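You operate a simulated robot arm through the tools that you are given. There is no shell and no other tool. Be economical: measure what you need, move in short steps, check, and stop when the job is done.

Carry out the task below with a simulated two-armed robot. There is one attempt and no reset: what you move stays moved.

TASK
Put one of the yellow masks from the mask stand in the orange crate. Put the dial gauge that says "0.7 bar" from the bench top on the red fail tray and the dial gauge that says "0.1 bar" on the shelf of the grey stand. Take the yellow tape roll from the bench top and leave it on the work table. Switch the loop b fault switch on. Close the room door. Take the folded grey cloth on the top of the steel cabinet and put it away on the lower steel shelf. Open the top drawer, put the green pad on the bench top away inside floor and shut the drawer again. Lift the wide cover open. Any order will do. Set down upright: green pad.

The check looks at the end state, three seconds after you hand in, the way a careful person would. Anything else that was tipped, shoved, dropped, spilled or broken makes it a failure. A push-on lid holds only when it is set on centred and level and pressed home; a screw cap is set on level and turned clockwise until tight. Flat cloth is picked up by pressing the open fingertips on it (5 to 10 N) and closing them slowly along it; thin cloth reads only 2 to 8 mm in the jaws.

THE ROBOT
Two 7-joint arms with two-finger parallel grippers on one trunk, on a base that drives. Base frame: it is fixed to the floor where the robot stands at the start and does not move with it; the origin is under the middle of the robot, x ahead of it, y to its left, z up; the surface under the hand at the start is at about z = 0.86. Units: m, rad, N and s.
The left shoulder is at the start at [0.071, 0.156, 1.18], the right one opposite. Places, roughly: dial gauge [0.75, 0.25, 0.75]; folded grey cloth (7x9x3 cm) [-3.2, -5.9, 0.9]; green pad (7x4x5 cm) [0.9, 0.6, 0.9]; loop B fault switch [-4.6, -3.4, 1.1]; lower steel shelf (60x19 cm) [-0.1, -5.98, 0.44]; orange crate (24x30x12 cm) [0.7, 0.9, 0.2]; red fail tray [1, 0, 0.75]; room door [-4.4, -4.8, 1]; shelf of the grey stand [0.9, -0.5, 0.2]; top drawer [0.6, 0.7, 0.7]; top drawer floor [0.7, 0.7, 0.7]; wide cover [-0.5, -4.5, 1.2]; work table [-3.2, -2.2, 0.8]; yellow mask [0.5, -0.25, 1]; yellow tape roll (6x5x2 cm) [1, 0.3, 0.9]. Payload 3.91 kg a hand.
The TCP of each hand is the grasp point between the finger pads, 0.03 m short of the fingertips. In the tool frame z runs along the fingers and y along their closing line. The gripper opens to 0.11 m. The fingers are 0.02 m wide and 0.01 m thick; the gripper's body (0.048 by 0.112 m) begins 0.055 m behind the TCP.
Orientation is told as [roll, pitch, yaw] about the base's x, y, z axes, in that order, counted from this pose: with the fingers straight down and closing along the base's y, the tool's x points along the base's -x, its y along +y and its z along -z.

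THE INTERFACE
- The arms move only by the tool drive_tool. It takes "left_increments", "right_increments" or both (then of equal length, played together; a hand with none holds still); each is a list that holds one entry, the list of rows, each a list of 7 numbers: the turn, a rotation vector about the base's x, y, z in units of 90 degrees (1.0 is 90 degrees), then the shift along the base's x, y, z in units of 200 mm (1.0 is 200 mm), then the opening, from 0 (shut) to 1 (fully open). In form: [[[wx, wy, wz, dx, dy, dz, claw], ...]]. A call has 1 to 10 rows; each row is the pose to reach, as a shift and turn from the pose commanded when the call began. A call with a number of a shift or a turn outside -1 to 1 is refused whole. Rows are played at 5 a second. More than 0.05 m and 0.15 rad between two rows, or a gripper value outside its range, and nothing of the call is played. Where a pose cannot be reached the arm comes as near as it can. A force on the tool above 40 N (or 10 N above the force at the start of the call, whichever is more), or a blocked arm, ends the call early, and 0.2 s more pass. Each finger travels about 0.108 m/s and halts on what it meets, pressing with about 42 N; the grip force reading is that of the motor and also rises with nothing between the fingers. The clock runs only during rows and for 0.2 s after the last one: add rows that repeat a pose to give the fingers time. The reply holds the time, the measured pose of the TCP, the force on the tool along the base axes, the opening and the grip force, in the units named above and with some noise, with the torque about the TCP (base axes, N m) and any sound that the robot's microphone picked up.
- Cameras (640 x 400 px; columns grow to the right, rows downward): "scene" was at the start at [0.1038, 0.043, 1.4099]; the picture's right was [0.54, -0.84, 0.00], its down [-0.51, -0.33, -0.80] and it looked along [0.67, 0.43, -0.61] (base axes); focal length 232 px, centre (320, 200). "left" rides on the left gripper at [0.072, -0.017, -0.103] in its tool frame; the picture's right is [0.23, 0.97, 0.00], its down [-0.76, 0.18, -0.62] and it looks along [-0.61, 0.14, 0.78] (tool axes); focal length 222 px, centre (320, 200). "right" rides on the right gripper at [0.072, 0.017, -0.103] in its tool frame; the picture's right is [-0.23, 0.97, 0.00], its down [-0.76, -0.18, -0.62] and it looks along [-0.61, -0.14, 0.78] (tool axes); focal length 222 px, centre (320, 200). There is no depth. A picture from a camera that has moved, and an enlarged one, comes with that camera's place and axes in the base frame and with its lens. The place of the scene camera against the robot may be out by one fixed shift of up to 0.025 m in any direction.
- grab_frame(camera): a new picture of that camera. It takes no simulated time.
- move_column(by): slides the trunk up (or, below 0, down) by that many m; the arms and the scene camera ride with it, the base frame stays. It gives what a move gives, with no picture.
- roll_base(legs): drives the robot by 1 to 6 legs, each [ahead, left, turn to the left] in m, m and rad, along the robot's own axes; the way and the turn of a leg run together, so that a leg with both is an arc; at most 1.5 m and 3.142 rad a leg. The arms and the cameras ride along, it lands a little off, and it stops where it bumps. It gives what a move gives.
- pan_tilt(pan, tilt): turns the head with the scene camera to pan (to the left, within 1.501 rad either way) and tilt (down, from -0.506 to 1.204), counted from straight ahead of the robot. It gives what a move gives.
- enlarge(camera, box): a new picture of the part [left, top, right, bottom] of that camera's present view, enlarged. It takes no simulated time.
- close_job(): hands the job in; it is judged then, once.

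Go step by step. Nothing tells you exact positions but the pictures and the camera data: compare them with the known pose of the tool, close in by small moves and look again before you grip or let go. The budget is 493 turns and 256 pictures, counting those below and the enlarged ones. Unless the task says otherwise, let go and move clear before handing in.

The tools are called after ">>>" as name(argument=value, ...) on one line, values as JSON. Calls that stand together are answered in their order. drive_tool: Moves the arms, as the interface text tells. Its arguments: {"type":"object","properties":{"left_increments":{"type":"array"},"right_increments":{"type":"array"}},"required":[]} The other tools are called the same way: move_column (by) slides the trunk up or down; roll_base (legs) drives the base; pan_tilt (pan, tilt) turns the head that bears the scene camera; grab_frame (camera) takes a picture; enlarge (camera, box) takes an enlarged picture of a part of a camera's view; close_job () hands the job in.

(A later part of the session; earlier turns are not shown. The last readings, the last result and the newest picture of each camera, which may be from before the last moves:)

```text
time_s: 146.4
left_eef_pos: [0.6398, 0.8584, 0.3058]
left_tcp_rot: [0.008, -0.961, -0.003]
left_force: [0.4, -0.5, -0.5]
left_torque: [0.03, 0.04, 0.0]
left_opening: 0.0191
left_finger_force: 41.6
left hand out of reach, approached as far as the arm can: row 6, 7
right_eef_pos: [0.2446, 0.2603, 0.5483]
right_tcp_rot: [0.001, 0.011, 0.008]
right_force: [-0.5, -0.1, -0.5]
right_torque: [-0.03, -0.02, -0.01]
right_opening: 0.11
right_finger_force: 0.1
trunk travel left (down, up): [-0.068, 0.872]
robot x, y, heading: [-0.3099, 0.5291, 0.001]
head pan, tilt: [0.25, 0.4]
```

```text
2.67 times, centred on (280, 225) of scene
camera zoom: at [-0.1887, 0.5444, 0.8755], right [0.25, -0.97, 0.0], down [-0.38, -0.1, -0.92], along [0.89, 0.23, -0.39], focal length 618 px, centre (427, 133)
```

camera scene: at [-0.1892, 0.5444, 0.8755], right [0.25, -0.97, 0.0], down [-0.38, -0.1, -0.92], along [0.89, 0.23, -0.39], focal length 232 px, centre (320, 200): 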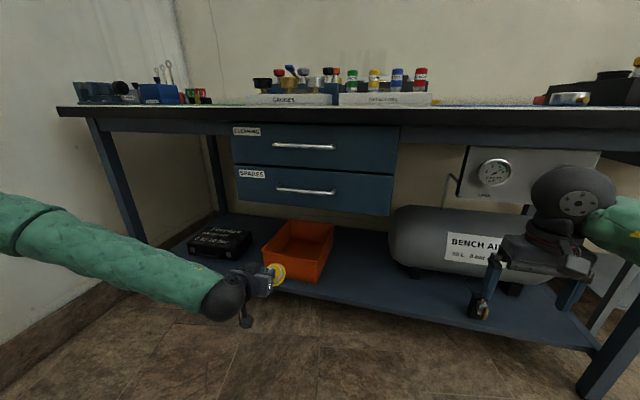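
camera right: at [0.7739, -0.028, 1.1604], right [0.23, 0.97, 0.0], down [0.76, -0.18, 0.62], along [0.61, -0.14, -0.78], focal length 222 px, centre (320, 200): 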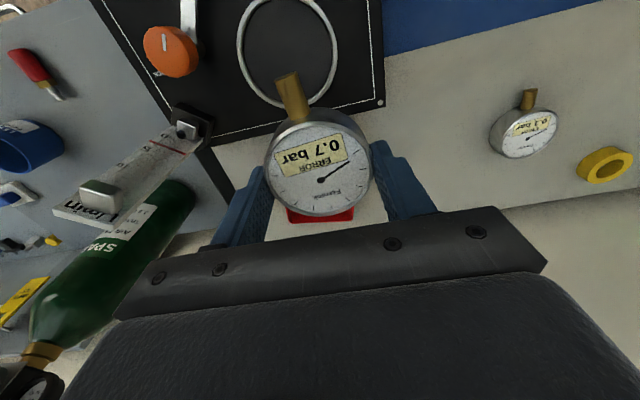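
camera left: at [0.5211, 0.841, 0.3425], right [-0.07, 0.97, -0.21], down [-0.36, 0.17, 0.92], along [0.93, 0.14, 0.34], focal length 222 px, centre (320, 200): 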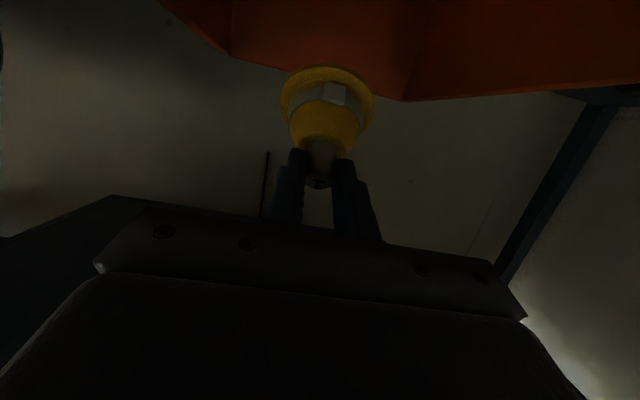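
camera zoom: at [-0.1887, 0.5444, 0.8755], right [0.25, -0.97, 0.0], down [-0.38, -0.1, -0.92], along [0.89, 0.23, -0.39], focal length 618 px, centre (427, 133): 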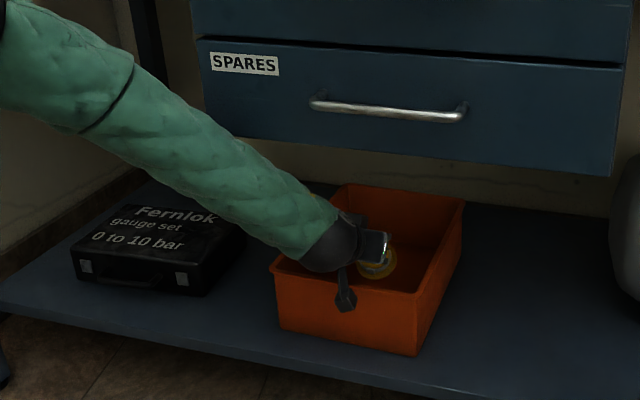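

>>> move_column(by=-0.018)

>>> drive_tool(left_increments=[[[0, 0, 0, 0, 0, 0, 0.2], [0, 0, 0, 0, 0, 0, 0.35], [0, 0, 0, 0, 0, 0, 0.35], [0, 0, 0, 0, 0, 0, 0.35]]])

>>> grab_frame(camera="left")

>>> enlarge(camera="scene", box=[180, 150, 380, 300])

```text
time_s: 147.1
left_eef_pos: [0.6383, 0.859, 0.288]
left_tcp_rot: [0.008, -0.959, -0.005]
left_force: [0.2, -0.1, -1.0]
left_torque: [-0.01, 0.03, 0.01]
left_opening: 0.0186
left_finger_force: 42.5
right_eef_pos: [0.2439, 0.2613, 0.5309]
right_tcp_rot: [0.002, 0.011, 0.008]
right_force: [0.2, -0.5, -0.3]
right_torque: [0.04, 0.01, 0.0]
right_opening: 0.1102
right_finger_force: 0.1
trunk travel left (down, up): [-0.05, 0.89]
robot x, y, heading: [-0.3096, 0.5242, 0.005]
head pan, tilt: [0.25, 0.4]
```

```text
time_s: 148.1
left_eef_pos: [0.6393, 0.8599, 0.2883]
left_tcp_rot: [0.008, -0.958, -0.004]
left_force: [0.9, 0.5, -0.6]
left_torque: [0.0, -0.01, 0.05]
left_opening: 0.0383
left_finger_force: 0.0
right_eef_pos: [0.2433, 0.2599, 0.5302]
right_tcp_rot: [0.002, 0.011, 0.008]
right_force: [-0.4, 0.7, -0.2]
right_torque: [0.01, -0.01, -0.01]
right_opening: 0.1103
right_finger_force: 0.1
trunk travel left (down, up): [-0.05, 0.89]
robot x, y, heading: [-0.308, 0.5219, 0.002]
head pan, tilt: [0.25, 0.4]
```

```text
173 pictures are left
camera left: at [0.5125, 0.8424, 0.2885], right [-0.13, 0.97, -0.18], down [-0.07, 0.17, 0.98], along [0.99, 0.14, 0.05], focal length 222 px, centre (320, 200)
```

left: 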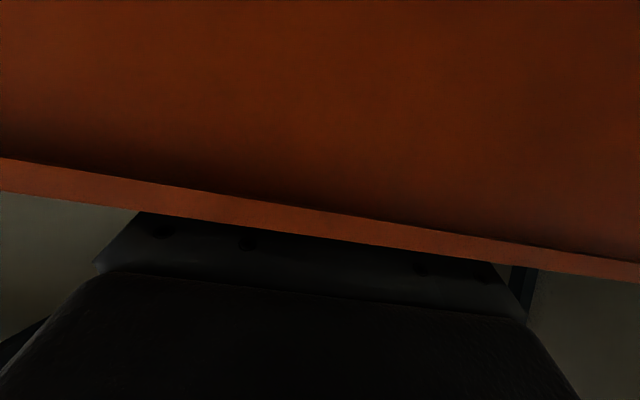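

```text
2.67 times, centred on (280, 225) of scene
camera zoom: at [-0.189, 0.5444, 0.8574], right [0.25, -0.97, 0.0], down [-0.38, -0.1, -0.92], along [0.89, 0.23, -0.39], focal length 618 px, centre (427, 133)
```

zoom: 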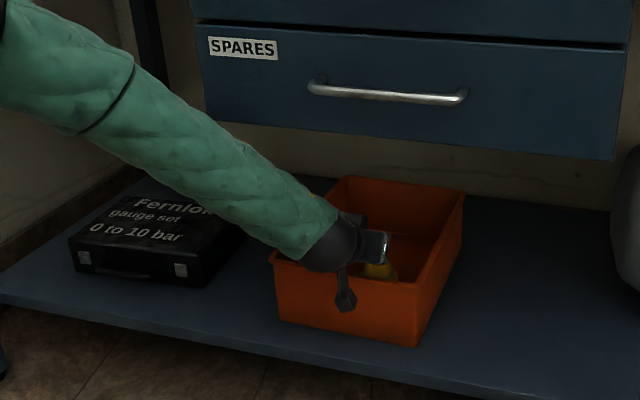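

Released. I'll rise and retreat the way I came.

>>> move_column(by=0.08)

>>> drive_tool(left_increments=[[[0, -0.08, 0, -0.05, 0, 0.03, 0.6], [0, -0.16, 0, -0.2, 0, 0.03, 0.6], [0, -0.16, 0, -0.4, 0, 0.03, 0.6], [0, -0.16, 0, -0.6, 0, 0.03, 0.6], [0, -0.16, 0, -0.8, 0, 0.03, 0.6], [0, -0.16, 0, -1, 0, 0.03, 0.6]]])

>>> enlarge(camera="scene", box=[180, 150, 380, 300])

```text
time_s: 149.2
left_eef_pos: [0.6167, 0.8613, 0.3167]
left_tcp_rot: [0.001, -0.901, -0.005]
left_force: [-0.7, 0.4, -0.8]
left_torque: [0.01, -0.03, -0.02]
left_opening: 0.0384
left_finger_force: 0.0
right_eef_pos: [0.2477, 0.265, 0.6028]
right_tcp_rot: [-0.006, 0.023, 0.012]
right_force: [-0.5, -0.9, -0.2]
right_torque: [-0.01, 0.01, -0.02]
right_opening: 0.1101
right_finger_force: 0.0
trunk travel left (down, up): [-0.13, 0.81]
robot x, y, heading: [-0.3079, 0.5255, 0.001]
head pan, tilt: [0.25, 0.4]
```

```text
time_s: 150.7
left_eef_pos: [0.4384, 0.8585, 0.3748]
left_tcp_rot: [0.009, -1.211, -0.006]
left_force: [1.4, 0.6, -0.2]
left_torque: [0.03, -0.02, 0.06]
left_opening: 0.0658
left_finger_force: 0.1
right_eef_pos: [0.2448, 0.2598, 0.6088]
right_tcp_rot: [0.001, 0.013, 0.008]
right_force: [0.1, 1.2, 0.5]
right_torque: [0.03, 0.01, -0.01]
right_opening: 0.11
right_finger_force: 0.0
trunk travel left (down, up): [-0.13, 0.81]
robot x, y, heading: [-0.3155, 0.523, 0.006]
head pan, tilt: [0.25, 0.4]
```

```text
2.67 times, centred on (280, 225) of scene
camera zoom: at [-0.1889, 0.5442, 0.9375], right [0.25, -0.97, 0.0], down [-0.38, -0.1, -0.92], along [0.89, 0.23, -0.39], focal length 618 px, centre (427, 133)
```

zoom: 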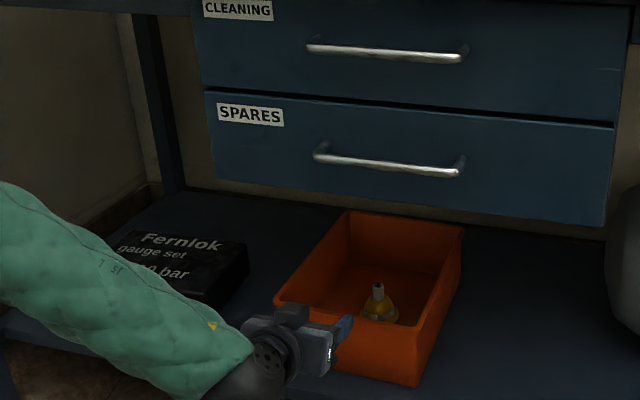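

The mask stands in the crate. Next, the top drawer (CLEANING): I'll retract the hand, raise the trunk, and turn the left hand horizontal with the fingers closing vertically for the handle.

>>> drive_tool(left_increments=[[[0, -0.05, 0, -0.2, 0, 0, 0.6], [0, -0.1, 0, -0.4, 0, 0, 0.6], [0, -0.15, 0, -0.6, 0, 0, 0.6], [0, -0.2, 0, -0.8, 0, 0, 0.6], [0, -0.23, 0, -1, -0.1, 0, 0.6]]])

>>> move_column(by=0.37)

>>> drive_tool(left_increments=[[[0.09, 0, 0, 0, 0, 0, 0.6], [0.18, 0, 0, 0, 0, 0, 0.6], [0.27, 0, 0, 0, 0, 0, 0.6], [0.36, 0, 0, 0, 0, 0, 0.6], [0.45, 0, 0, 0, 0, 0, 0.6], [0.54, 0, 0, 0, 0, 0, 0.6], [0.63, 0, 0, 0, 0, 0, 0.6], [0.72, 0, 0, 0, 0, 0, 0.6], [0.81, 0, 0, 0, 0, 0, 0.6], [0.9, 0, 0, 0, 0, 0, 0.6]]])

>>> grab_frame(camera="scene")

>>> grab_frame(camera="left")

```text
time_s: 151.8
left_eef_pos: [0.246, 0.8532, 0.3995]
left_tcp_rot: [2.15, -1.566, -2.146]
left_force: [1.0, 0.6, 0.3]
left_torque: [0.02, -0.01, 0.04]
left_opening: 0.0659
left_finger_force: 0.1
left hand out of reach, approached as far as the arm can: row 5
right_eef_pos: [0.2449, 0.2607, 0.6096]
right_tcp_rot: [0.004, 0.013, 0.012]
right_force: [-0.4, -0.4, -0.4]
right_torque: [0.01, 0.02, 0.03]
right_opening: 0.11
right_finger_force: 0.0
trunk travel left (down, up): [-0.13, 0.81]
robot x, y, heading: [-0.3116, 0.5271, 0.004]
head pan, tilt: [0.25, 0.4]
```

```text
time_s: 155.4
left_eef_pos: [0.2468, 0.8524, 0.7683]
left_tcp_rot: [1.759, -1.57, -1.757]
left_force: [-0.5, -0.5, 0.6]
left_torque: [-0.02, 0.01, -0.01]
left_opening: 0.0658
left_finger_force: 0.0
right_eef_pos: [0.2438, 0.2613, 0.98]
right_tcp_rot: [0.001, 0.013, 0.008]
right_force: [-1.4, 0.6, 0.3]
right_torque: [0.02, 0.04, -0.01]
right_opening: 0.1103
right_finger_force: 0.2
trunk travel left (down, up): [-0.5, 0.44]
robot x, y, heading: [-0.3075, 0.5228, 0.002]
head pan, tilt: [0.25, 0.4]
```

```text
time_s: 157.6
left_eef_pos: [0.2471, 0.8541, 0.7684]
left_tcp_rot: [1.574, -0.155, -1.572]
left_force: [-0.1, -0.2, 0.6]
left_torque: [-0.02, 0.01, -0.01]
left_opening: 0.0658
left_finger_force: 0.0
right_eef_pos: [0.2439, 0.2611, 0.9811]
right_tcp_rot: [0.002, 0.01, 0.008]
right_force: [0.3, -0.7, -0.5]
right_torque: [0.0, 0.02, 0.02]
right_opening: 0.1103
right_finger_force: 0.1
trunk travel left (down, up): [-0.5, 0.44]
robot x, y, heading: [-0.3073, 0.5271, -0.002]
head pan, tilt: [0.25, 0.4]
```

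```text
170 pictures are left
camera scene: at [-0.1889, 0.5444, 1.3075], right [0.25, -0.97, 0.0], down [-0.38, -0.1, -0.92], along [0.89, 0.23, -0.39], focal length 232 px, centre (320, 200)
```

scene: 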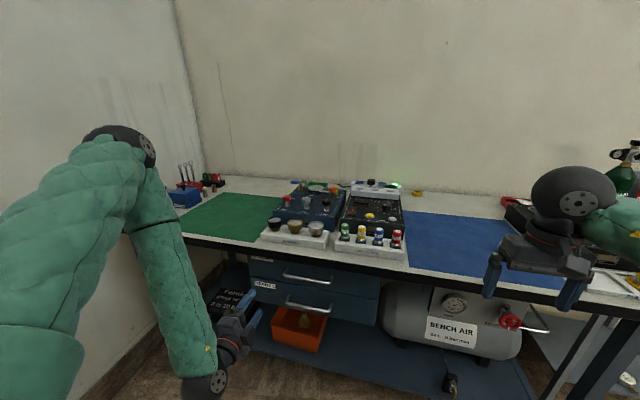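

```text
169 pictures are left
camera left: at [0.1444, 0.9213, 0.7415], right [0.0, 0.37, 0.93], down [-0.62, -0.73, 0.29], along [0.78, -0.58, 0.23], focal length 222 px, centre (320, 200)
```

left: 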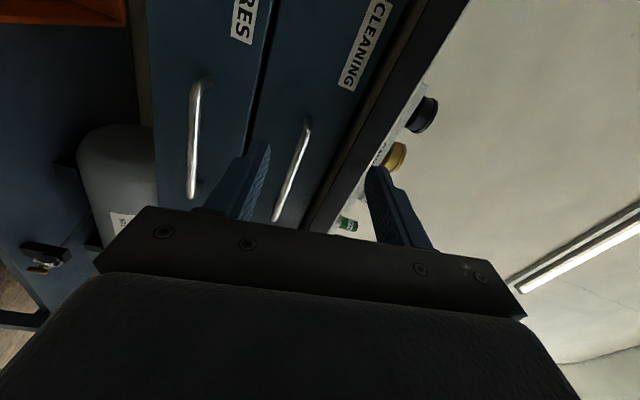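

The handle of the top drawer runs y≈0.69–0.83 at z≈0.764, x≈0.40. I'll finish the roll and move in front of it.

>>> drive_tool(left_increments=[[[0.05, 0, 0, 0, -0.15, -0.01, 0.6], [0.1, 0, 0, 0, -0.3, -0.02, 0.6], [0.1, 0, 0, 0, -0.45, -0.02, 0.6], [0.1, 0, 0, 0.1, -0.48, -0.02, 0.6], [0.1, 0, 0, 0.3, -0.48, -0.02, 0.6], [0.1, 0, 0, 0.4, -0.48, -0.02, 0.6], [0.1, 0, 0, 0.4, -0.48, -0.02, 0.6]]])

>>> grab_frame(camera="left")

>>> enlarge(camera="scene", box=[160, 210, 360, 350])

```text
time_s: 159.2
left_eef_pos: [0.3292, 0.7765, 0.7942]
left_tcp_rot: [1.573, 0.002, -1.573]
left_force: [0.4, 0.3, -0.1]
left_torque: [-0.01, -0.01, 0.01]
left_opening: 0.066
left_finger_force: 0.1
left hand out of reach, approached as far as the arm can: row 1, 2, 3, 4, 5, 6, 7
right_eef_pos: [0.2448, 0.2621, 0.98]
right_tcp_rot: [0.002, 0.011, 0.008]
right_force: [-0.1, -0.4, -0.1]
right_torque: [0.0, 0.07, -0.01]
right_opening: 0.1101
right_finger_force: 0.0
trunk travel left (down, up): [-0.5, 0.44]
robot x, y, heading: [-0.309, 0.5268, 0.005]
head pan, tilt: [0.25, 0.4]
```

```text
168 pictures are left
camera left: at [0.2272, 0.8491, 0.7781], right [0.0, 0.23, 0.97], down [-0.63, -0.76, 0.17], along [0.78, -0.61, 0.14], focal length 222 px, centre (320, 200)
```

left: 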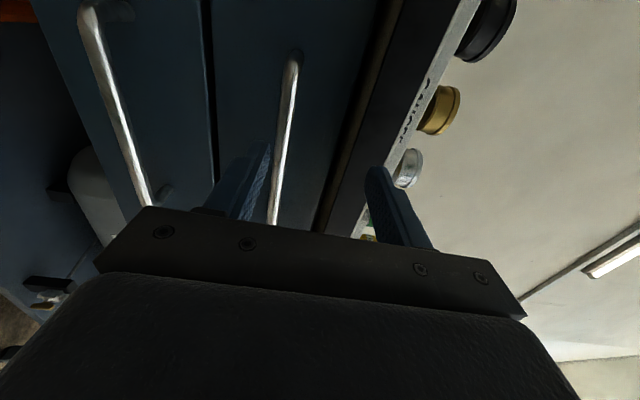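

```text
2.86 times, centred on (260, 280) of scene
camera zoom: at [-0.1889, 0.5443, 1.3075], right [0.25, -0.97, 0.0], down [-0.38, -0.1, -0.92], along [0.89, 0.23, -0.39], focal length 662 px, centre (491, -29)
```

zoom: 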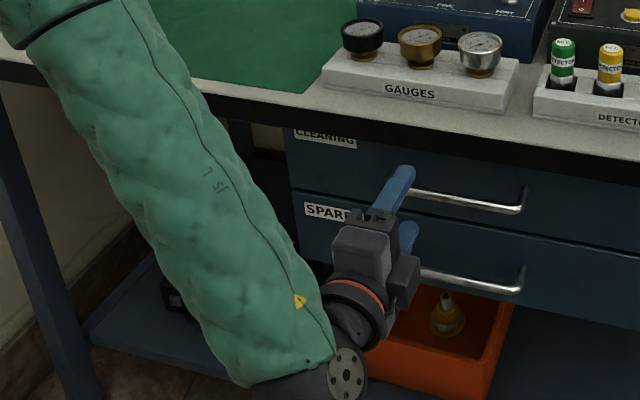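

The arm is folded too tightly here. I'll back the base 0.15 m and reach again.

>>> roll_base(legs=[[-0.18, 0, 0]])

>>> drive_tool(left_increments=[[[0, 0, 0, 0.2, -0.05, -0.07, 0.6], [0, 0, 0, 0.4, -0.1, -0.14, 0.6], [0, 0, 0, 0.6, -0.1, -0.145, 0.6], [0, 0, 0, 0.8, -0.1, -0.145, 0.6], [0, 0, 0, 0.95, -0.1, -0.145, 0.6], [0, 0, 0, 0.95, -0.1, -0.145, 0.6]]])

>>> grab_frame(camera="left")

```text
time_s: 160.7
left_eef_pos: [0.1484, 0.7751, 0.7956]
left_tcp_rot: [1.573, 0.002, -1.574]
left_force: [-0.6, 1.1, -0.3]
left_torque: [0.01, 0.04, -0.02]
left_opening: 0.0661
left_finger_force: 0.0
right_eef_pos: [0.0619, 0.2601, 0.9807]
right_tcp_rot: [0.002, 0.01, 0.008]
right_force: [0.3, -0.3, 0.7]
right_torque: [0.01, -0.04, 0.0]
right_opening: 0.1103
right_finger_force: 0.0
trunk travel left (down, up): [-0.5, 0.44]
robot x, y, heading: [-0.4883, 0.5264, 0.002]
head pan, tilt: [0.25, 0.4]
```

```text
time_s: 162.1
left_eef_pos: [0.3263, 0.7825, 0.804]
left_tcp_rot: [1.573, 0.002, -1.574]
left_force: [0.1, -0.8, 0.2]
left_torque: [0.0, 0.0, 0.02]
left_opening: 0.0658
left_finger_force: 0.2
left hand out of reach, approached as far as the arm can: row 1, 2, 3, 4, 5, 6
right_eef_pos: [0.0626, 0.2585, 0.9808]
right_tcp_rot: [0.001, 0.009, 0.008]
right_force: [0.6, -0.4, -0.6]
right_torque: [0.0, 0.01, 0.01]
right_opening: 0.1101
right_finger_force: 0.0
trunk travel left (down, up): [-0.5, 0.44]
robot x, y, heading: [-0.4907, 0.527, 0.001]
head pan, tilt: [0.25, 0.4]
```

```text
166 pictures are left
camera left: at [0.2247, 0.8544, 0.7883], right [0.0, 0.23, 0.97], down [-0.63, -0.76, 0.18], along [0.78, -0.61, 0.14], focal length 222 px, centre (320, 200)
```

left: 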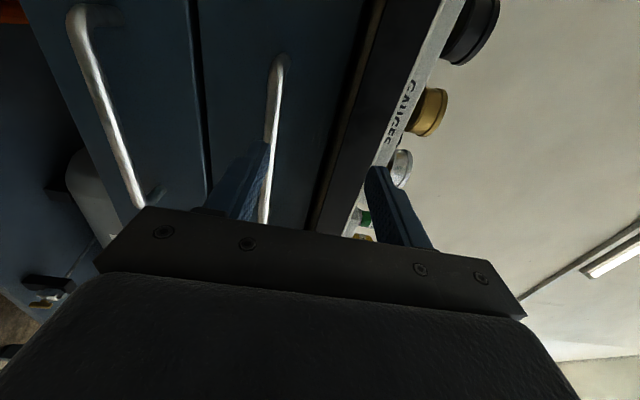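

Let me lower the trunk so the arm is more level with the handle, raising the hand to compensate.

>>> drive_tool(left_increments=[[[0, 0, 0, -0.2, 0, 0, 0.6], [0, 0, 0, -0.4, 0, 0, 0.6], [0, 0, 0, -0.5, 0, 0, 0.6]]])

>>> move_column(by=-0.25)

>>> drive_tool(left_increments=[[[0, 0, 0, 0.0, -0.02, 0.2, 0.6], [0, 0, 0, 0.1, -0.04, 0.4, 0.6], [0, 0, 0, 0.2, -0.06, 0.6, 0.6], [0, 0, 0, 0.3, -0.08, 0.8, 0.6], [0, 0, 0, 0.4, -0.1, 1, 0.6], [0, 0, 0, 0.4, -0.1, 1, 0.6]]])

>>> grab_frame(camera="scene")

```text
time_s: 162.9
left_eef_pos: [0.228, 0.7812, 0.8053]
left_tcp_rot: [1.574, 0.003, -1.574]
left_force: [0.1, 0.3, 0.0]
left_torque: [-0.01, 0.0, -0.01]
left_opening: 0.0661
left_finger_force: 0.0
right_eef_pos: [0.0624, 0.2605, 0.9808]
right_tcp_rot: [0.002, 0.012, 0.007]
right_force: [0.3, -0.6, -0.5]
right_torque: [0.0, -0.02, -0.04]
right_opening: 0.11
right_finger_force: 0.1
trunk travel left (down, up): [-0.5, 0.44]
robot x, y, heading: [-0.4901, 0.5278, 0.003]
head pan, tilt: [0.25, 0.4]
```

```text
time_s: 165.5
left_eef_pos: [0.2269, 0.781, 0.5549]
left_tcp_rot: [1.574, 0.002, -1.574]
left_force: [0.0, 0.2, 0.1]
left_torque: [-0.02, 0.0, -0.03]
left_opening: 0.066
left_finger_force: 0.2
right_eef_pos: [0.0632, 0.2591, 0.7308]
right_tcp_rot: [0.003, 0.01, 0.009]
right_force: [-0.1, -0.1, -0.1]
right_torque: [0.0, 0.0, 0.03]
right_opening: 0.11
right_finger_force: 0.1
trunk travel left (down, up): [-0.25, 0.69]
robot x, y, heading: [-0.4851, 0.5247, -0.001]
head pan, tilt: [0.25, 0.4]
```

```text
time_s: 166.9
left_eef_pos: [0.3073, 0.7611, 0.7541]
left_tcp_rot: [1.572, 0.001, -1.574]
left_force: [-0.1, -0.1, -0.1]
left_torque: [-0.02, 0.06, 0.0]
left_opening: 0.066
left_finger_force: 0.0
right_eef_pos: [0.0637, 0.2588, 0.7312]
right_tcp_rot: [0.003, 0.011, 0.009]
right_force: [0.7, 1.0, 0.0]
right_torque: [0.0, -0.02, -0.02]
right_opening: 0.1101
right_finger_force: 0.0
trunk travel left (down, up): [-0.25, 0.69]
robot x, y, heading: [-0.493, 0.5237, 0.002]
head pan, tilt: [0.25, 0.4]
```

```text
165 pictures are left
camera scene: at [-0.3697, 0.5438, 1.0574], right [0.25, -0.97, 0.0], down [-0.38, -0.1, -0.92], along [0.89, 0.23, -0.39], focal length 232 px, centre (320, 200)
```

scene: 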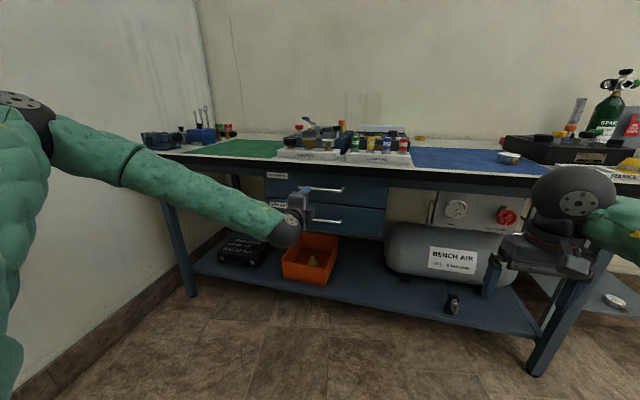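

Reachable now. Advance around the handle bar.

>>> drive_tool(left_increments=[[[0, 0, 0, 0.1, 0, 0.055, 0.6], [0, 0, 0, 0.25, 0, 0.055, 0.6], [0, 0, 0, 0.37, 0, 0.055, 0.6], [0, 0, 0, 0.37, 0, 0.055, 0.6]]])

>>> grab_frame(camera="left")

>>> enlarge(camera="scene", box=[250, 150, 378, 250])

```text
time_s: 167.9
left_eef_pos: [0.3821, 0.7616, 0.7653]
left_tcp_rot: [1.572, 0.003, -1.575]
left_force: [-0.6, 0.0, -1.1]
left_torque: [0.02, -0.01, 0.01]
left_opening: 0.066
left_finger_force: 0.0
right_eef_pos: [0.0623, 0.2602, 0.7299]
right_tcp_rot: [0.001, 0.012, 0.01]
right_force: [-0.4, 0.3, 0.0]
right_torque: [0.0, -0.02, 0.02]
right_opening: 0.1101
right_finger_force: 0.0
trunk travel left (down, up): [-0.25, 0.69]
robot x, y, heading: [-0.4864, 0.5245, 0.005]
head pan, tilt: [0.25, 0.4]
```

```text
164 pictures are left
camera left: at [0.279, 0.8349, 0.749], right [0.0, 0.23, 0.97], down [-0.63, -0.76, 0.17], along [0.78, -0.61, 0.14], focal length 222 px, centre (320, 200)
```

left: 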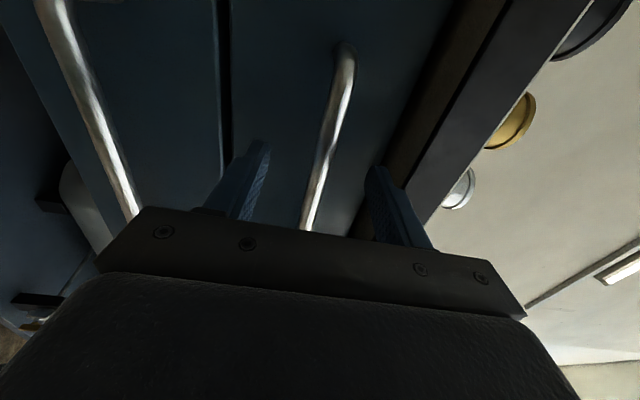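

```text
4.00 times, centred on (314, 200) of scene
camera zoom: at [-0.3696, 0.5438, 1.0575], right [0.25, -0.97, 0.0], down [-0.38, -0.1, -0.92], along [0.89, 0.23, -0.39], focal length 927 px, centre (344, 200)
```

zoom: 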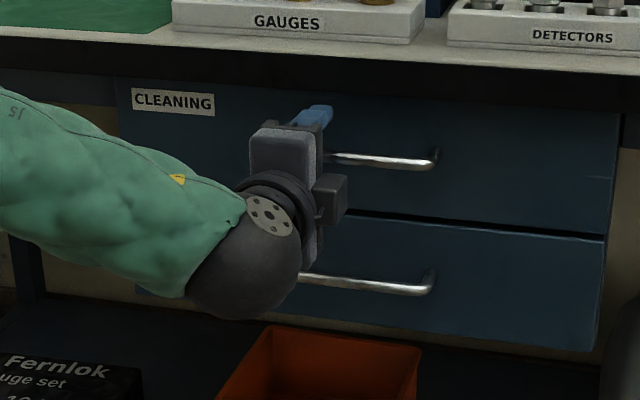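

>>> drive_tool(left_increments=[[[0, 0, 0, 0.04, 0, 0, 0.6], [0, 0, 0, 0.08, 0, 0, 0.6], [0, 0, 0, 0.08, 0, 0, 0.3], [0, 0, 0, 0.08, 0, 0, 0], [0, 0, 0, 0.08, 0, 0, 0], [0, 0, 0, 0.08, 0, 0, 0]]])

>>> grab_frame(camera="left")

```text
time_s: 169.3
left_eef_pos: [0.3981, 0.7624, 0.7649]
left_tcp_rot: [1.573, 0.002, -1.576]
left_force: [-0.4, -0.2, -2.0]
left_torque: [-0.12, 0.02, 0.01]
left_opening: 0.0119
left_finger_force: 45.2
right_eef_pos: [0.0626, 0.2594, 0.7299]
right_tcp_rot: [0.001, 0.011, 0.009]
right_force: [0.5, -0.5, 0.0]
right_torque: [-0.01, -0.03, -0.01]
right_opening: 0.11
right_finger_force: 0.1
trunk travel left (down, up): [-0.25, 0.69]
robot x, y, heading: [-0.4905, 0.5245, 0.005]
head pan, tilt: [0.25, 0.4]
```

```text
162 pictures are left
camera left: at [0.2949, 0.835, 0.7487], right [0.0, 0.23, 0.97], down [-0.63, -0.76, 0.17], along [0.78, -0.61, 0.14], focal length 222 px, centre (320, 200)
```

left: 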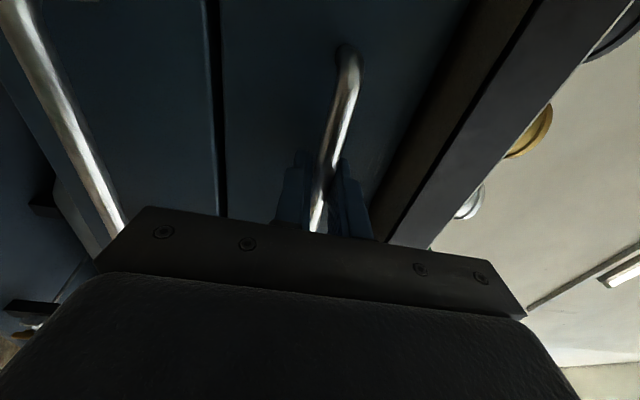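

Handle gripped. Pulling the drawer open.

>>> drive_tool(left_increments=[[[0, 0, 0, -0.1, 0, 0, 0], [0, 0, 0, -0.22, 0, 0, 0], [0, 0, 0, -0.34, 0, 0, 0], [0, 0, 0, -0.46, 0, 0, 0], [0, 0, 0, -0.58, 0, 0, 0], [0, 0, 0, -0.7, 0, 0, 0], [0, 0, 0, -0.82, 0, 0, 0], [0, 0, 0, -0.94, 0, 0, 0], [0, 0, 0, -1, 0, 0, 0], [0, 0, 0, -1, 0, 0, 0]]])

>>> grab_frame(camera="scene")

```text
time_s: 171.5
left_eef_pos: [0.1972, 0.7621, 0.7659]
left_tcp_rot: [1.572, 0.002, -1.574]
left_force: [-0.1, 8.5, -10.4]
left_torque: [-0.1, 0.04, 0.54]
left_opening: 0.0118
left_finger_force: 45.1
right_eef_pos: [0.0637, 0.2598, 0.7286]
right_tcp_rot: [0.002, 0.012, 0.01]
right_force: [-0.2, 0.3, 0.0]
right_torque: [-0.04, -0.01, 0.01]
right_opening: 0.1102
right_finger_force: 0.1
trunk travel left (down, up): [-0.25, 0.69]
robot x, y, heading: [-0.4914, 0.5224, 0.003]
head pan, tilt: [0.25, 0.4]
```

```text
161 pictures are left
camera scene: at [-0.3692, 0.5445, 1.0573], right [0.25, -0.97, 0.0], down [-0.38, -0.1, -0.92], along [0.89, 0.23, -0.39], focal length 232 px, centre (320, 200)
```

scene: 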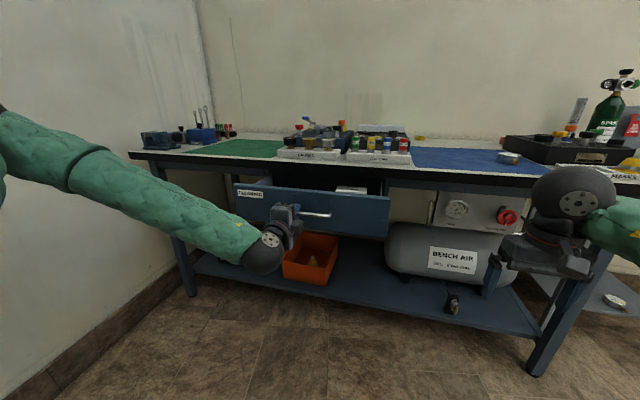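

Drawer is open 0.2 m. Release, back off, raise the trunk to look inside.

>>> drive_tool(left_increments=[[[0, 0, 0, 0, 0, 0, 0.3], [0, 0, 0, 0, 0, 0, 0.5], [0, 0, 0, -0.2, 0, 0, 0.5], [0, 0, 0, -0.3, 0, 0, 0.5], [0, 0, 0, -0.3, 0, 0, 0.5]]])

>>> roll_base(legs=[[-0.1, 0, 0]])

>>> move_column(by=0.4)

>>> pan_tilt(pan=0.2, tilt=0.65)

>>> grab_frame(camera="scene")

```text
time_s: 172.7
left_eef_pos: [0.1634, 0.76, 0.7659]
left_tcp_rot: [1.573, 0.003, -1.575]
left_force: [-0.6, 0.2, -0.1]
left_torque: [0.02, -0.04, 0.0]
left_opening: 0.055
left_finger_force: 0.0
left hand out of reach, approached as far as the arm can: row 3, 4, 5
right_eef_pos: [0.063, 0.2601, 0.7312]
right_tcp_rot: [0.002, 0.011, 0.009]
right_force: [-1.0, -0.1, -0.2]
right_torque: [0.03, -0.05, -0.05]
right_opening: 0.1101
right_finger_force: 0.1
trunk travel left (down, up): [-0.25, 0.69]
robot x, y, heading: [-0.4871, 0.5278, 0.002]
head pan, tilt: [0.25, 0.4]
```

```text
time_s: 173.9
left_eef_pos: [0.0646, 0.7616, 0.7664]
left_tcp_rot: [1.574, 0.002, -1.574]
left_force: [0.6, -0.2, 0.8]
left_torque: [0.03, 0.0, -0.01]
left_opening: 0.055
left_finger_force: 0.0
right_eef_pos: [-0.0377, 0.2585, 0.7313]
right_tcp_rot: [0.002, 0.01, 0.007]
right_force: [-0.3, 0.6, 0.1]
right_torque: [0.04, 0.01, 0.01]
right_opening: 0.1098
right_finger_force: 0.1
trunk travel left (down, up): [-0.25, 0.69]
robot x, y, heading: [-0.5877, 0.5257, 0.001]
head pan, tilt: [0.25, 0.4]
```

```text
time_s: 177.7
left_eef_pos: [0.0644, 0.7606, 1.1653]
left_tcp_rot: [1.575, 0.002, -1.574]
left_force: [-0.2, -0.2, -0.4]
left_torque: [-0.02, -0.02, 0.02]
left_opening: 0.055
left_finger_force: 0.0
right_eef_pos: [-0.0366, 0.2586, 1.1298]
right_tcp_rot: [0.003, 0.01, 0.006]
right_force: [0.0, -0.3, -0.3]
right_torque: [-0.02, 0.0, 0.04]
right_opening: 0.1101
right_finger_force: 0.1
trunk travel left (down, up): [-0.65, 0.29]
robot x, y, heading: [-0.5906, 0.5246, -0.001]
head pan, tilt: [0.25, 0.4]
```

```text
time_s: 178.5
left_eef_pos: [0.0656, 0.7601, 1.1662]
left_tcp_rot: [1.573, 0.0, -1.574]
left_force: [-0.9, -0.7, 0.6]
left_torque: [-0.02, 0.02, 0.02]
left_opening: 0.0551
left_finger_force: 0.0
right_eef_pos: [-0.0367, 0.2584, 1.131]
right_tcp_rot: [0.003, 0.011, 0.006]
right_force: [-0.6, -0.4, 0.3]
right_torque: [0.0, -0.02, 0.03]
right_opening: 0.11
right_finger_force: 0.0
trunk travel left (down, up): [-0.65, 0.29]
robot x, y, heading: [-0.5876, 0.5233, -0.003]
head pan, tilt: [0.201, 0.649]
```

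```text
160 pictures are left
camera scene: at [-0.4737, 0.5381, 1.435], right [0.2, -0.98, 0.0], down [-0.59, -0.12, -0.8], along [0.78, 0.16, -0.6], focal length 232 px, centre (320, 200)
```

scene: 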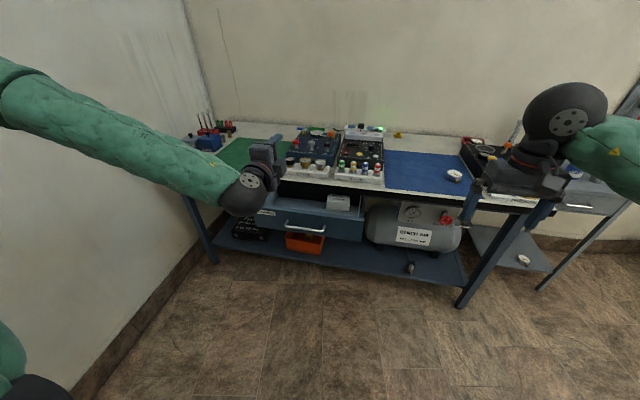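

Drawer floor has a white box at right; the left half looks free. Now I'll return the left hand to pointing down and look at the green pad.

>>> drive_tool(left_increments=[[[-0.095, 0, 0, 0, 0, 0, 0.8], [-0.19, 0, 0, 0, 0, 0, 0.8], [-0.285, 0, 0, 0, 0, 0, 0.8], [-0.38, 0, 0, 0, 0, 0, 0.8], [-0.475, 0, 0, 0, 0, 0, 0.8], [-0.57, 0, 0, 0, 0, 0, 0.8], [-0.665, 0, 0, 0, 0, 0, 0.8], [-0.76, 0, 0, 0, 0, 0, 0.8], [-0.855, 0, 0, 0, 0, 0, 0.8], [-0.95, 0, 0, 0, 0, 0, 0.8]]])

>>> drive_tool(left_increments=[[[-0.05, 0, 0, 0, 0, 0, 1], [-0.05, 0, 0, 0, 0, 0, 1]]])

>>> drive_tool(left_increments=[[[0, 0.09, 0, 0, 0, 0, 1], [0, 0.18, 0, 0, 0, 0, 1], [0, 0.27, 0, 0, 0, 0, 1], [0, 0.36, 0, 0, 0, 0, 1], [0, 0.45, 0, 0, 0, 0, 1], [0, 0.54, 0, 0, 0, 0, 1], [0, 0.63, 0, 0, 0, 0, 1], [0, 0.72, 0, 0, 0, 0, 1], [0, 0.81, 0, 0, 0, 0, 1], [0, 0.9, 0, 0, 0, 0, 1]]])

>>> drive_tool(left_increments=[[[0, 0.05, 0, 0, 0, 0, 1], [0, 0.1, 0, 0, 0, 0, 1], [0, 0.1, 0, 0, 0, 0, 1]]])

```text
time_s: 180.7
left_eef_pos: [0.0638, 0.7612, 1.165]
left_tcp_rot: [1.623, -1.493, -1.62]
left_force: [-0.5, -0.1, 0.5]
left_torque: [-0.01, 0.01, 0.0]
left_opening: 0.0881
left_finger_force: 0.1
right_eef_pos: [-0.0362, 0.2591, 1.1295]
right_tcp_rot: [0.001, 0.01, 0.007]
right_force: [0.6, 0.0, -0.9]
right_torque: [-0.03, -0.02, 0.01]
right_opening: 0.1099
right_finger_force: 0.0
trunk travel left (down, up): [-0.65, 0.29]
robot x, y, heading: [-0.591, 0.5275, -0.001]
head pan, tilt: [0.201, 0.649]
```

```text
time_s: 181.3
left_eef_pos: [0.0638, 0.7603, 1.1663]
left_tcp_rot: [2.864, -1.568, -2.861]
left_force: [0.2, -0.2, -1.2]
left_torque: [-0.01, -0.01, -0.02]
left_opening: 0.1103
left_finger_force: 0.0
right_eef_pos: [-0.0361, 0.2592, 1.1304]
right_tcp_rot: [0.003, 0.009, 0.007]
right_force: [0.2, -0.6, 0.1]
right_torque: [0.0, 0.03, -0.02]
right_opening: 0.1099
right_finger_force: 0.1
trunk travel left (down, up): [-0.65, 0.29]
robot x, y, heading: [-0.5881, 0.5226, -0.004]
head pan, tilt: [0.201, 0.649]
```

```text
time_s: 183.5
left_eef_pos: [0.0652, 0.7614, 1.1644]
left_tcp_rot: [0.003, -0.155, -0.002]
left_force: [0.0, 0.2, 0.5]
left_torque: [0.01, 0.03, 0.0]
left_opening: 0.1099
left_finger_force: 0.1
right_eef_pos: [-0.0358, 0.2586, 1.1299]
right_tcp_rot: [0.002, 0.011, 0.007]
right_force: [-0.8, 0.4, -0.3]
right_torque: [0.02, 0.03, 0.01]
right_opening: 0.11
right_finger_force: 0.2
trunk travel left (down, up): [-0.65, 0.29]
robot x, y, heading: [-0.5917, 0.5276, 0.002]
head pan, tilt: [0.201, 0.649]
```

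```text
time_s: 184.3
left_eef_pos: [0.0638, 0.7612, 1.1649]
left_tcp_rot: [0.005, -0.004, -0.002]
left_force: [-0.2, -0.8, 0.0]
left_torque: [0.0, -0.04, -0.04]
left_opening: 0.1096
left_finger_force: 0.0
right_eef_pos: [-0.0372, 0.2587, 1.1303]
right_tcp_rot: [0.001, 0.011, 0.008]
right_force: [-0.1, 0.1, 0.6]
right_torque: [-0.01, 0.0, -0.01]
right_opening: 0.11
right_finger_force: 0.1
trunk travel left (down, up): [-0.65, 0.29]
robot x, y, heading: [-0.5928, 0.5269, 0.004]
head pan, tilt: [0.201, 0.649]
```

Pad estimated at [0.935, 0.605]. I'll drive to y≈0.2 (clear of the open drawer) and forward.

>>> roll_base(legs=[[0, -0.33, 0], [0.69, 0, 0]])

>>> grab_frame(camera="left")

>>> pan_tilt(pan=0.5, tilt=0.7)

>>> grab_frame(camera="scene")

```text
time_s: 189.8
left_eef_pos: [0.7577, 0.4324, 1.1655]
left_tcp_rot: [0.005, -0.002, 0.0]
left_force: [0.5, 0.0, 0.1]
left_torque: [-0.02, 0.04, 0.0]
left_opening: 0.11
left_finger_force: 0.0
right_eef_pos: [0.6597, -0.0683, 1.1309]
right_tcp_rot: [0.001, 0.01, 0.008]
right_force: [0.0, -0.2, 0.4]
right_torque: [-0.01, 0.04, -0.02]
right_opening: 0.1099
right_finger_force: 0.1
trunk travel left (down, up): [-0.65, 0.29]
robot x, y, heading: [0.1036, 0.1972, 0.005]
head pan, tilt: [0.201, 0.649]
```

```text
159 pictures are left
camera left: at [0.6863, 0.4162, 1.269], right [-0.23, 0.97, 0.0], down [0.76, 0.18, 0.63], along [0.61, 0.14, -0.78], focal length 222 px, centre (320, 200)
```

left: 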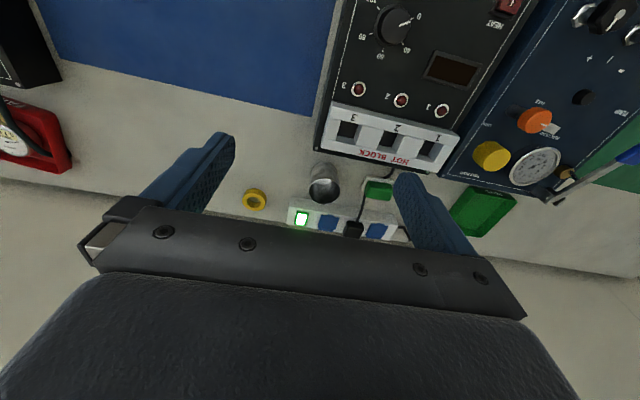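

```text
time_s: 190.7
left_eef_pos: [0.7578, 0.4325, 1.1656]
left_tcp_rot: [0.004, -0.003, 0.001]
left_force: [0.7, 0.6, 0.2]
left_torque: [0.03, 0.0, 0.0]
left_opening: 0.1102
left_finger_force: 0.0
right_eef_pos: [0.6573, -0.0694, 1.1304]
right_tcp_rot: [0.002, 0.01, 0.009]
right_force: [-0.3, 0.7, 1.2]
right_torque: [0.01, -0.02, -0.03]
right_opening: 0.1099
right_finger_force: 0.0
trunk travel left (down, up): [-0.65, 0.29]
robot x, y, heading: [0.1064, 0.1962, -0.001]
head pan, tilt: [0.499, 0.7]
```

```text
158 pictures are left
camera scene: at [0.2097, 0.2328, 1.4306], right [0.48, -0.88, 0.0], down [-0.57, -0.31, -0.76], along [0.67, 0.37, -0.64], focal length 232 px, centre (320, 200)
```

scene: 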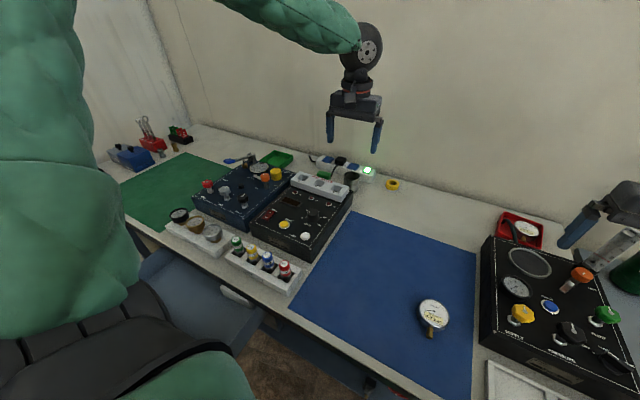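

>>> drive_tool(left_increments=[[[0, 0, 0, 0.1, 0.1, -0.1, 1], [0, 0, 0, 0.2, 0.2, -0.2, 1], [0, 0, 0, 0.3, 0.3, -0.3, 1], [0, 0, 0, 0.4, 0.45, -0.4, 1], [0, 0, 0, 0.5, 0.6, -0.45, 1], [0, 0, 0, 0.55, 0.7, -0.5, 1], [0, 0, 0, 0.55, 0.7, -0.5, 1]]])

>>> grab_frame(camera="left")

>>> enlarge(camera="left", box=[220, 60, 460, 210])

```text
time_s: 192.2
left_eef_pos: [0.8692, 0.5723, 1.066]
left_tcp_rot: [0.002, -0.004, -0.001]
left_force: [0.7, 0.3, -0.2]
left_torque: [0.01, -0.02, 0.0]
left_opening: 0.1101
left_finger_force: 0.2
right_eef_pos: [0.6579, -0.0689, 1.1298]
right_tcp_rot: [0.002, 0.01, 0.01]
right_force: [-0.6, 0.0, 0.3]
right_torque: [-0.03, -0.01, 0.04]
right_opening: 0.11
right_finger_force: 0.1
trunk travel left (down, up): [-0.65, 0.29]
robot x, y, heading: [0.1034, 0.1974, 0.003]
head pan, tilt: [0.499, 0.7]
```

```text
157 pictures are left
camera left: at [0.7962, 0.5558, 1.1691], right [-0.23, 0.97, 0.0], down [0.76, 0.17, 0.63], along [0.61, 0.14, -0.78], focal length 222 px, centre (320, 200)
```

left: 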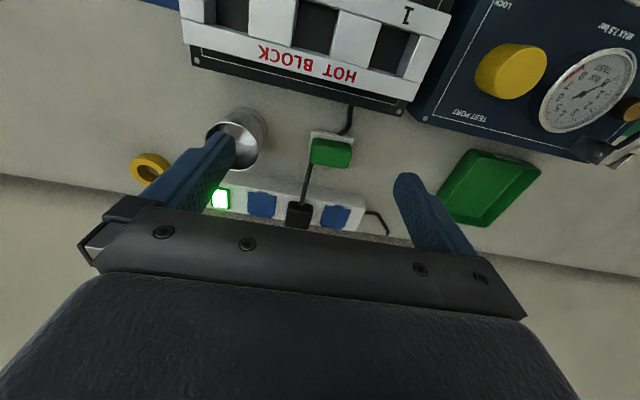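

```text
2.67 times, centred on (340, 135) of left
camera zoom: at [0.7962, 0.5558, 1.1691], right [-0.23, 0.97, 0.0], down [0.76, 0.17, 0.63], along [0.61, 0.14, -0.78], focal length 592 px, centre (267, 373)
```

zoom: 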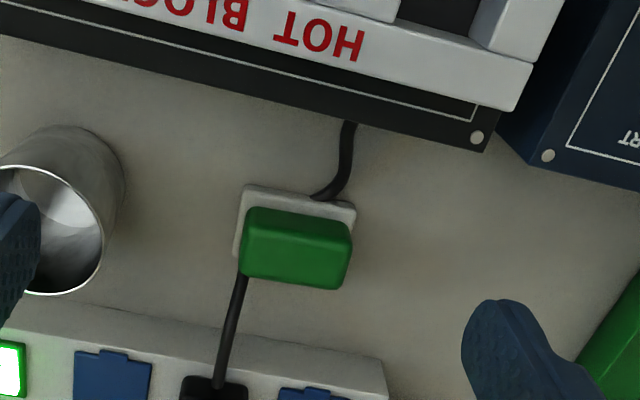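

The pad (green on a pale base) stands at about [0.934, 0.602], with y-width about 6 cm. I'll grip it along y, moving above it first.

>>> drive_tool(left_increments=[[[0, 0, 0, 0.12, 0.06, -0.05, 0.85], [0, 0, 0, 0.25, 0.12, -0.15, 0.85], [0, 0, 0, 0.325, 0.15, -0.3, 0.85], [0, 0, 0, 0.325, 0.15, -0.45, 0.85], [0, 0, 0, 0.325, 0.15, -0.45, 0.85]]])

>>> grab_frame(camera="left")

```text
time_s: 193.4
left_eef_pos: [0.9339, 0.6031, 0.9758]
left_tcp_rot: [0.004, -0.004, 0.0]
left_force: [0.3, 0.4, 0.0]
left_torque: [0.01, 0.04, -0.05]
left_opening: 0.0935
left_finger_force: 0.0
right_eef_pos: [0.6555, -0.0686, 1.1293]
right_tcp_rot: [0.002, 0.01, 0.009]
right_force: [0.5, -0.7, -0.2]
right_torque: [0.0, 0.01, 0.01]
right_opening: 0.11
right_finger_force: 0.1
trunk travel left (down, up): [-0.65, 0.29]
robot x, y, heading: [0.1042, 0.1965, 0.001]
head pan, tilt: [0.499, 0.7]
```

```text
155 pictures are left
camera left: at [0.8606, 0.5853, 1.0796], right [-0.23, 0.97, 0.0], down [0.76, 0.17, 0.63], along [0.61, 0.14, -0.78], focal length 222 px, centre (320, 200)
```

left: 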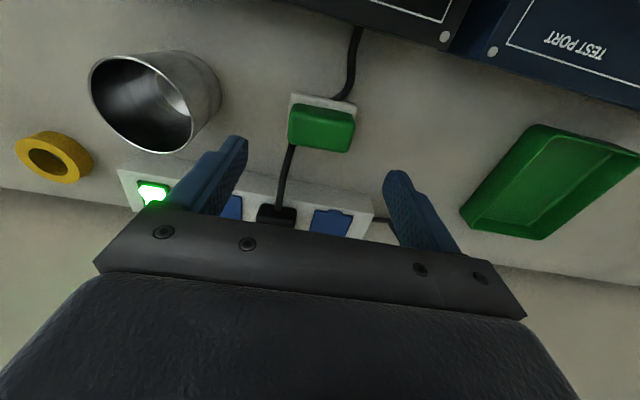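

Aligned. Descend and close.

>>> drive_tool(left_increments=[[[0, 0, 0, 0, 0, -0.15, 0.85], [0, 0, 0, 0, 0, -0.3, 0.85], [0, 0, 0, 0, 0, -0.37, 0.85], [0, 0, 0, 0, 0, -0.37, 0.6], [0, 0, 0, 0, 0, -0.37, 0.3], [0, 0, 0, 0, 0, -0.37, 0.3], [0, 0, 0, 0, 0, -0.37, 0.3]]])

>>> grab_frame(camera="left")

```text
time_s: 195.1
left_eef_pos: [0.9326, 0.6034, 0.9018]
left_tcp_rot: [0.004, -0.004, 0.0]
left_force: [2.2, -0.3, 3.8]
left_torque: [-0.11, -0.05, 0.03]
left_opening: 0.0552
left_finger_force: 41.7
right_eef_pos: [0.6573, -0.0698, 1.1305]
right_tcp_rot: [0.002, 0.011, 0.008]
right_force: [0.9, 0.4, -0.2]
right_torque: [0.02, 0.0, -0.01]
right_opening: 0.1101
right_finger_force: 0.1
trunk travel left (down, up): [-0.65, 0.29]
robot x, y, heading: [0.1068, 0.1969, 0.003]
head pan, tilt: [0.499, 0.7]
```

```text
154 pictures are left
camera left: at [0.8606, 0.5861, 1.0058], right [-0.23, 0.97, 0.0], down [0.76, 0.18, 0.63], along [0.61, 0.14, -0.78], focal length 222 px, centre (320, 200)
```

left: 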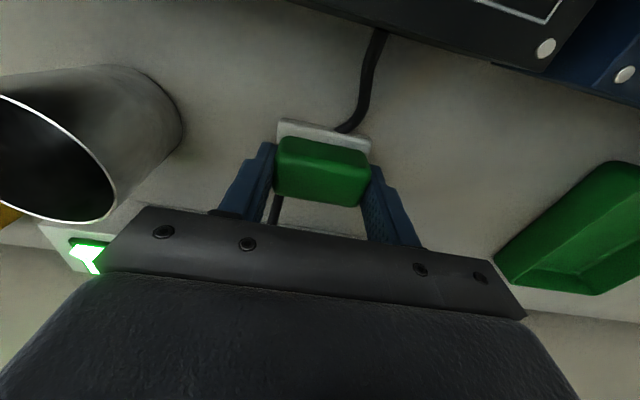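

>>> drive_tool(left_increments=[[[0, 0, 0, 0, 0, 0.1, 0.3], [0, 0, 0, 0, 0, 0.25, 0.3], [0, 0, 0, 0, 0, 0.45, 0.3], [0, 0, 0, 0, 0, 0.65, 0.3], [0, 0, 0, 0, 0, 0.85, 0.3], [0, 0, 0, 0, 0, 1, 0.3]]])

>>> grab_frame(camera="left")

>>> grab_frame(camera="scene")

```text
time_s: 196.4
left_eef_pos: [0.933, 0.6033, 1.1028]
left_tcp_rot: [0.003, -0.004, -0.001]
left_force: [-0.6, -1.2, 0.0]
left_torque: [-0.01, 0.0, 0.0]
left_opening: 0.055
left_finger_force: 42.4
right_eef_pos: [0.6583, -0.0688, 1.1304]
right_tcp_rot: [0.002, 0.011, 0.008]
right_force: [0.1, -0.2, -0.4]
right_torque: [-0.01, -0.02, -0.01]
right_opening: 0.11
right_finger_force: 0.0
trunk travel left (down, up): [-0.65, 0.29]
robot x, y, heading: [0.106, 0.1962, 0.002]
head pan, tilt: [0.499, 0.7]
```

```text
153 pictures are left
camera left: at [0.86, 0.5866, 1.2065], right [-0.23, 0.97, 0.0], down [0.76, 0.18, 0.63], along [0.61, 0.14, -0.78], focal length 222 px, centre (320, 200)
```

left: 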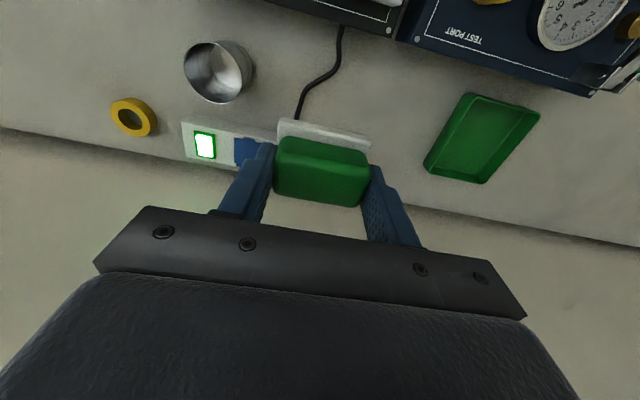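

```text
152 pictures are left
camera scene: at [0.2095, 0.2326, 1.4306], right [0.48, -0.88, 0.0], down [-0.57, -0.31, -0.76], along [0.67, 0.37, -0.64], focal length 232 px, centre (320, 200)
```

scene: 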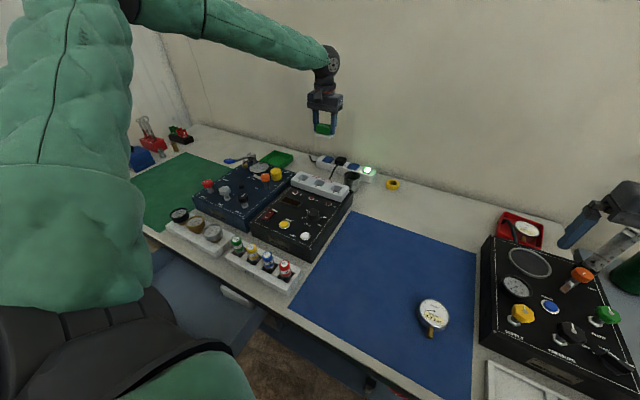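

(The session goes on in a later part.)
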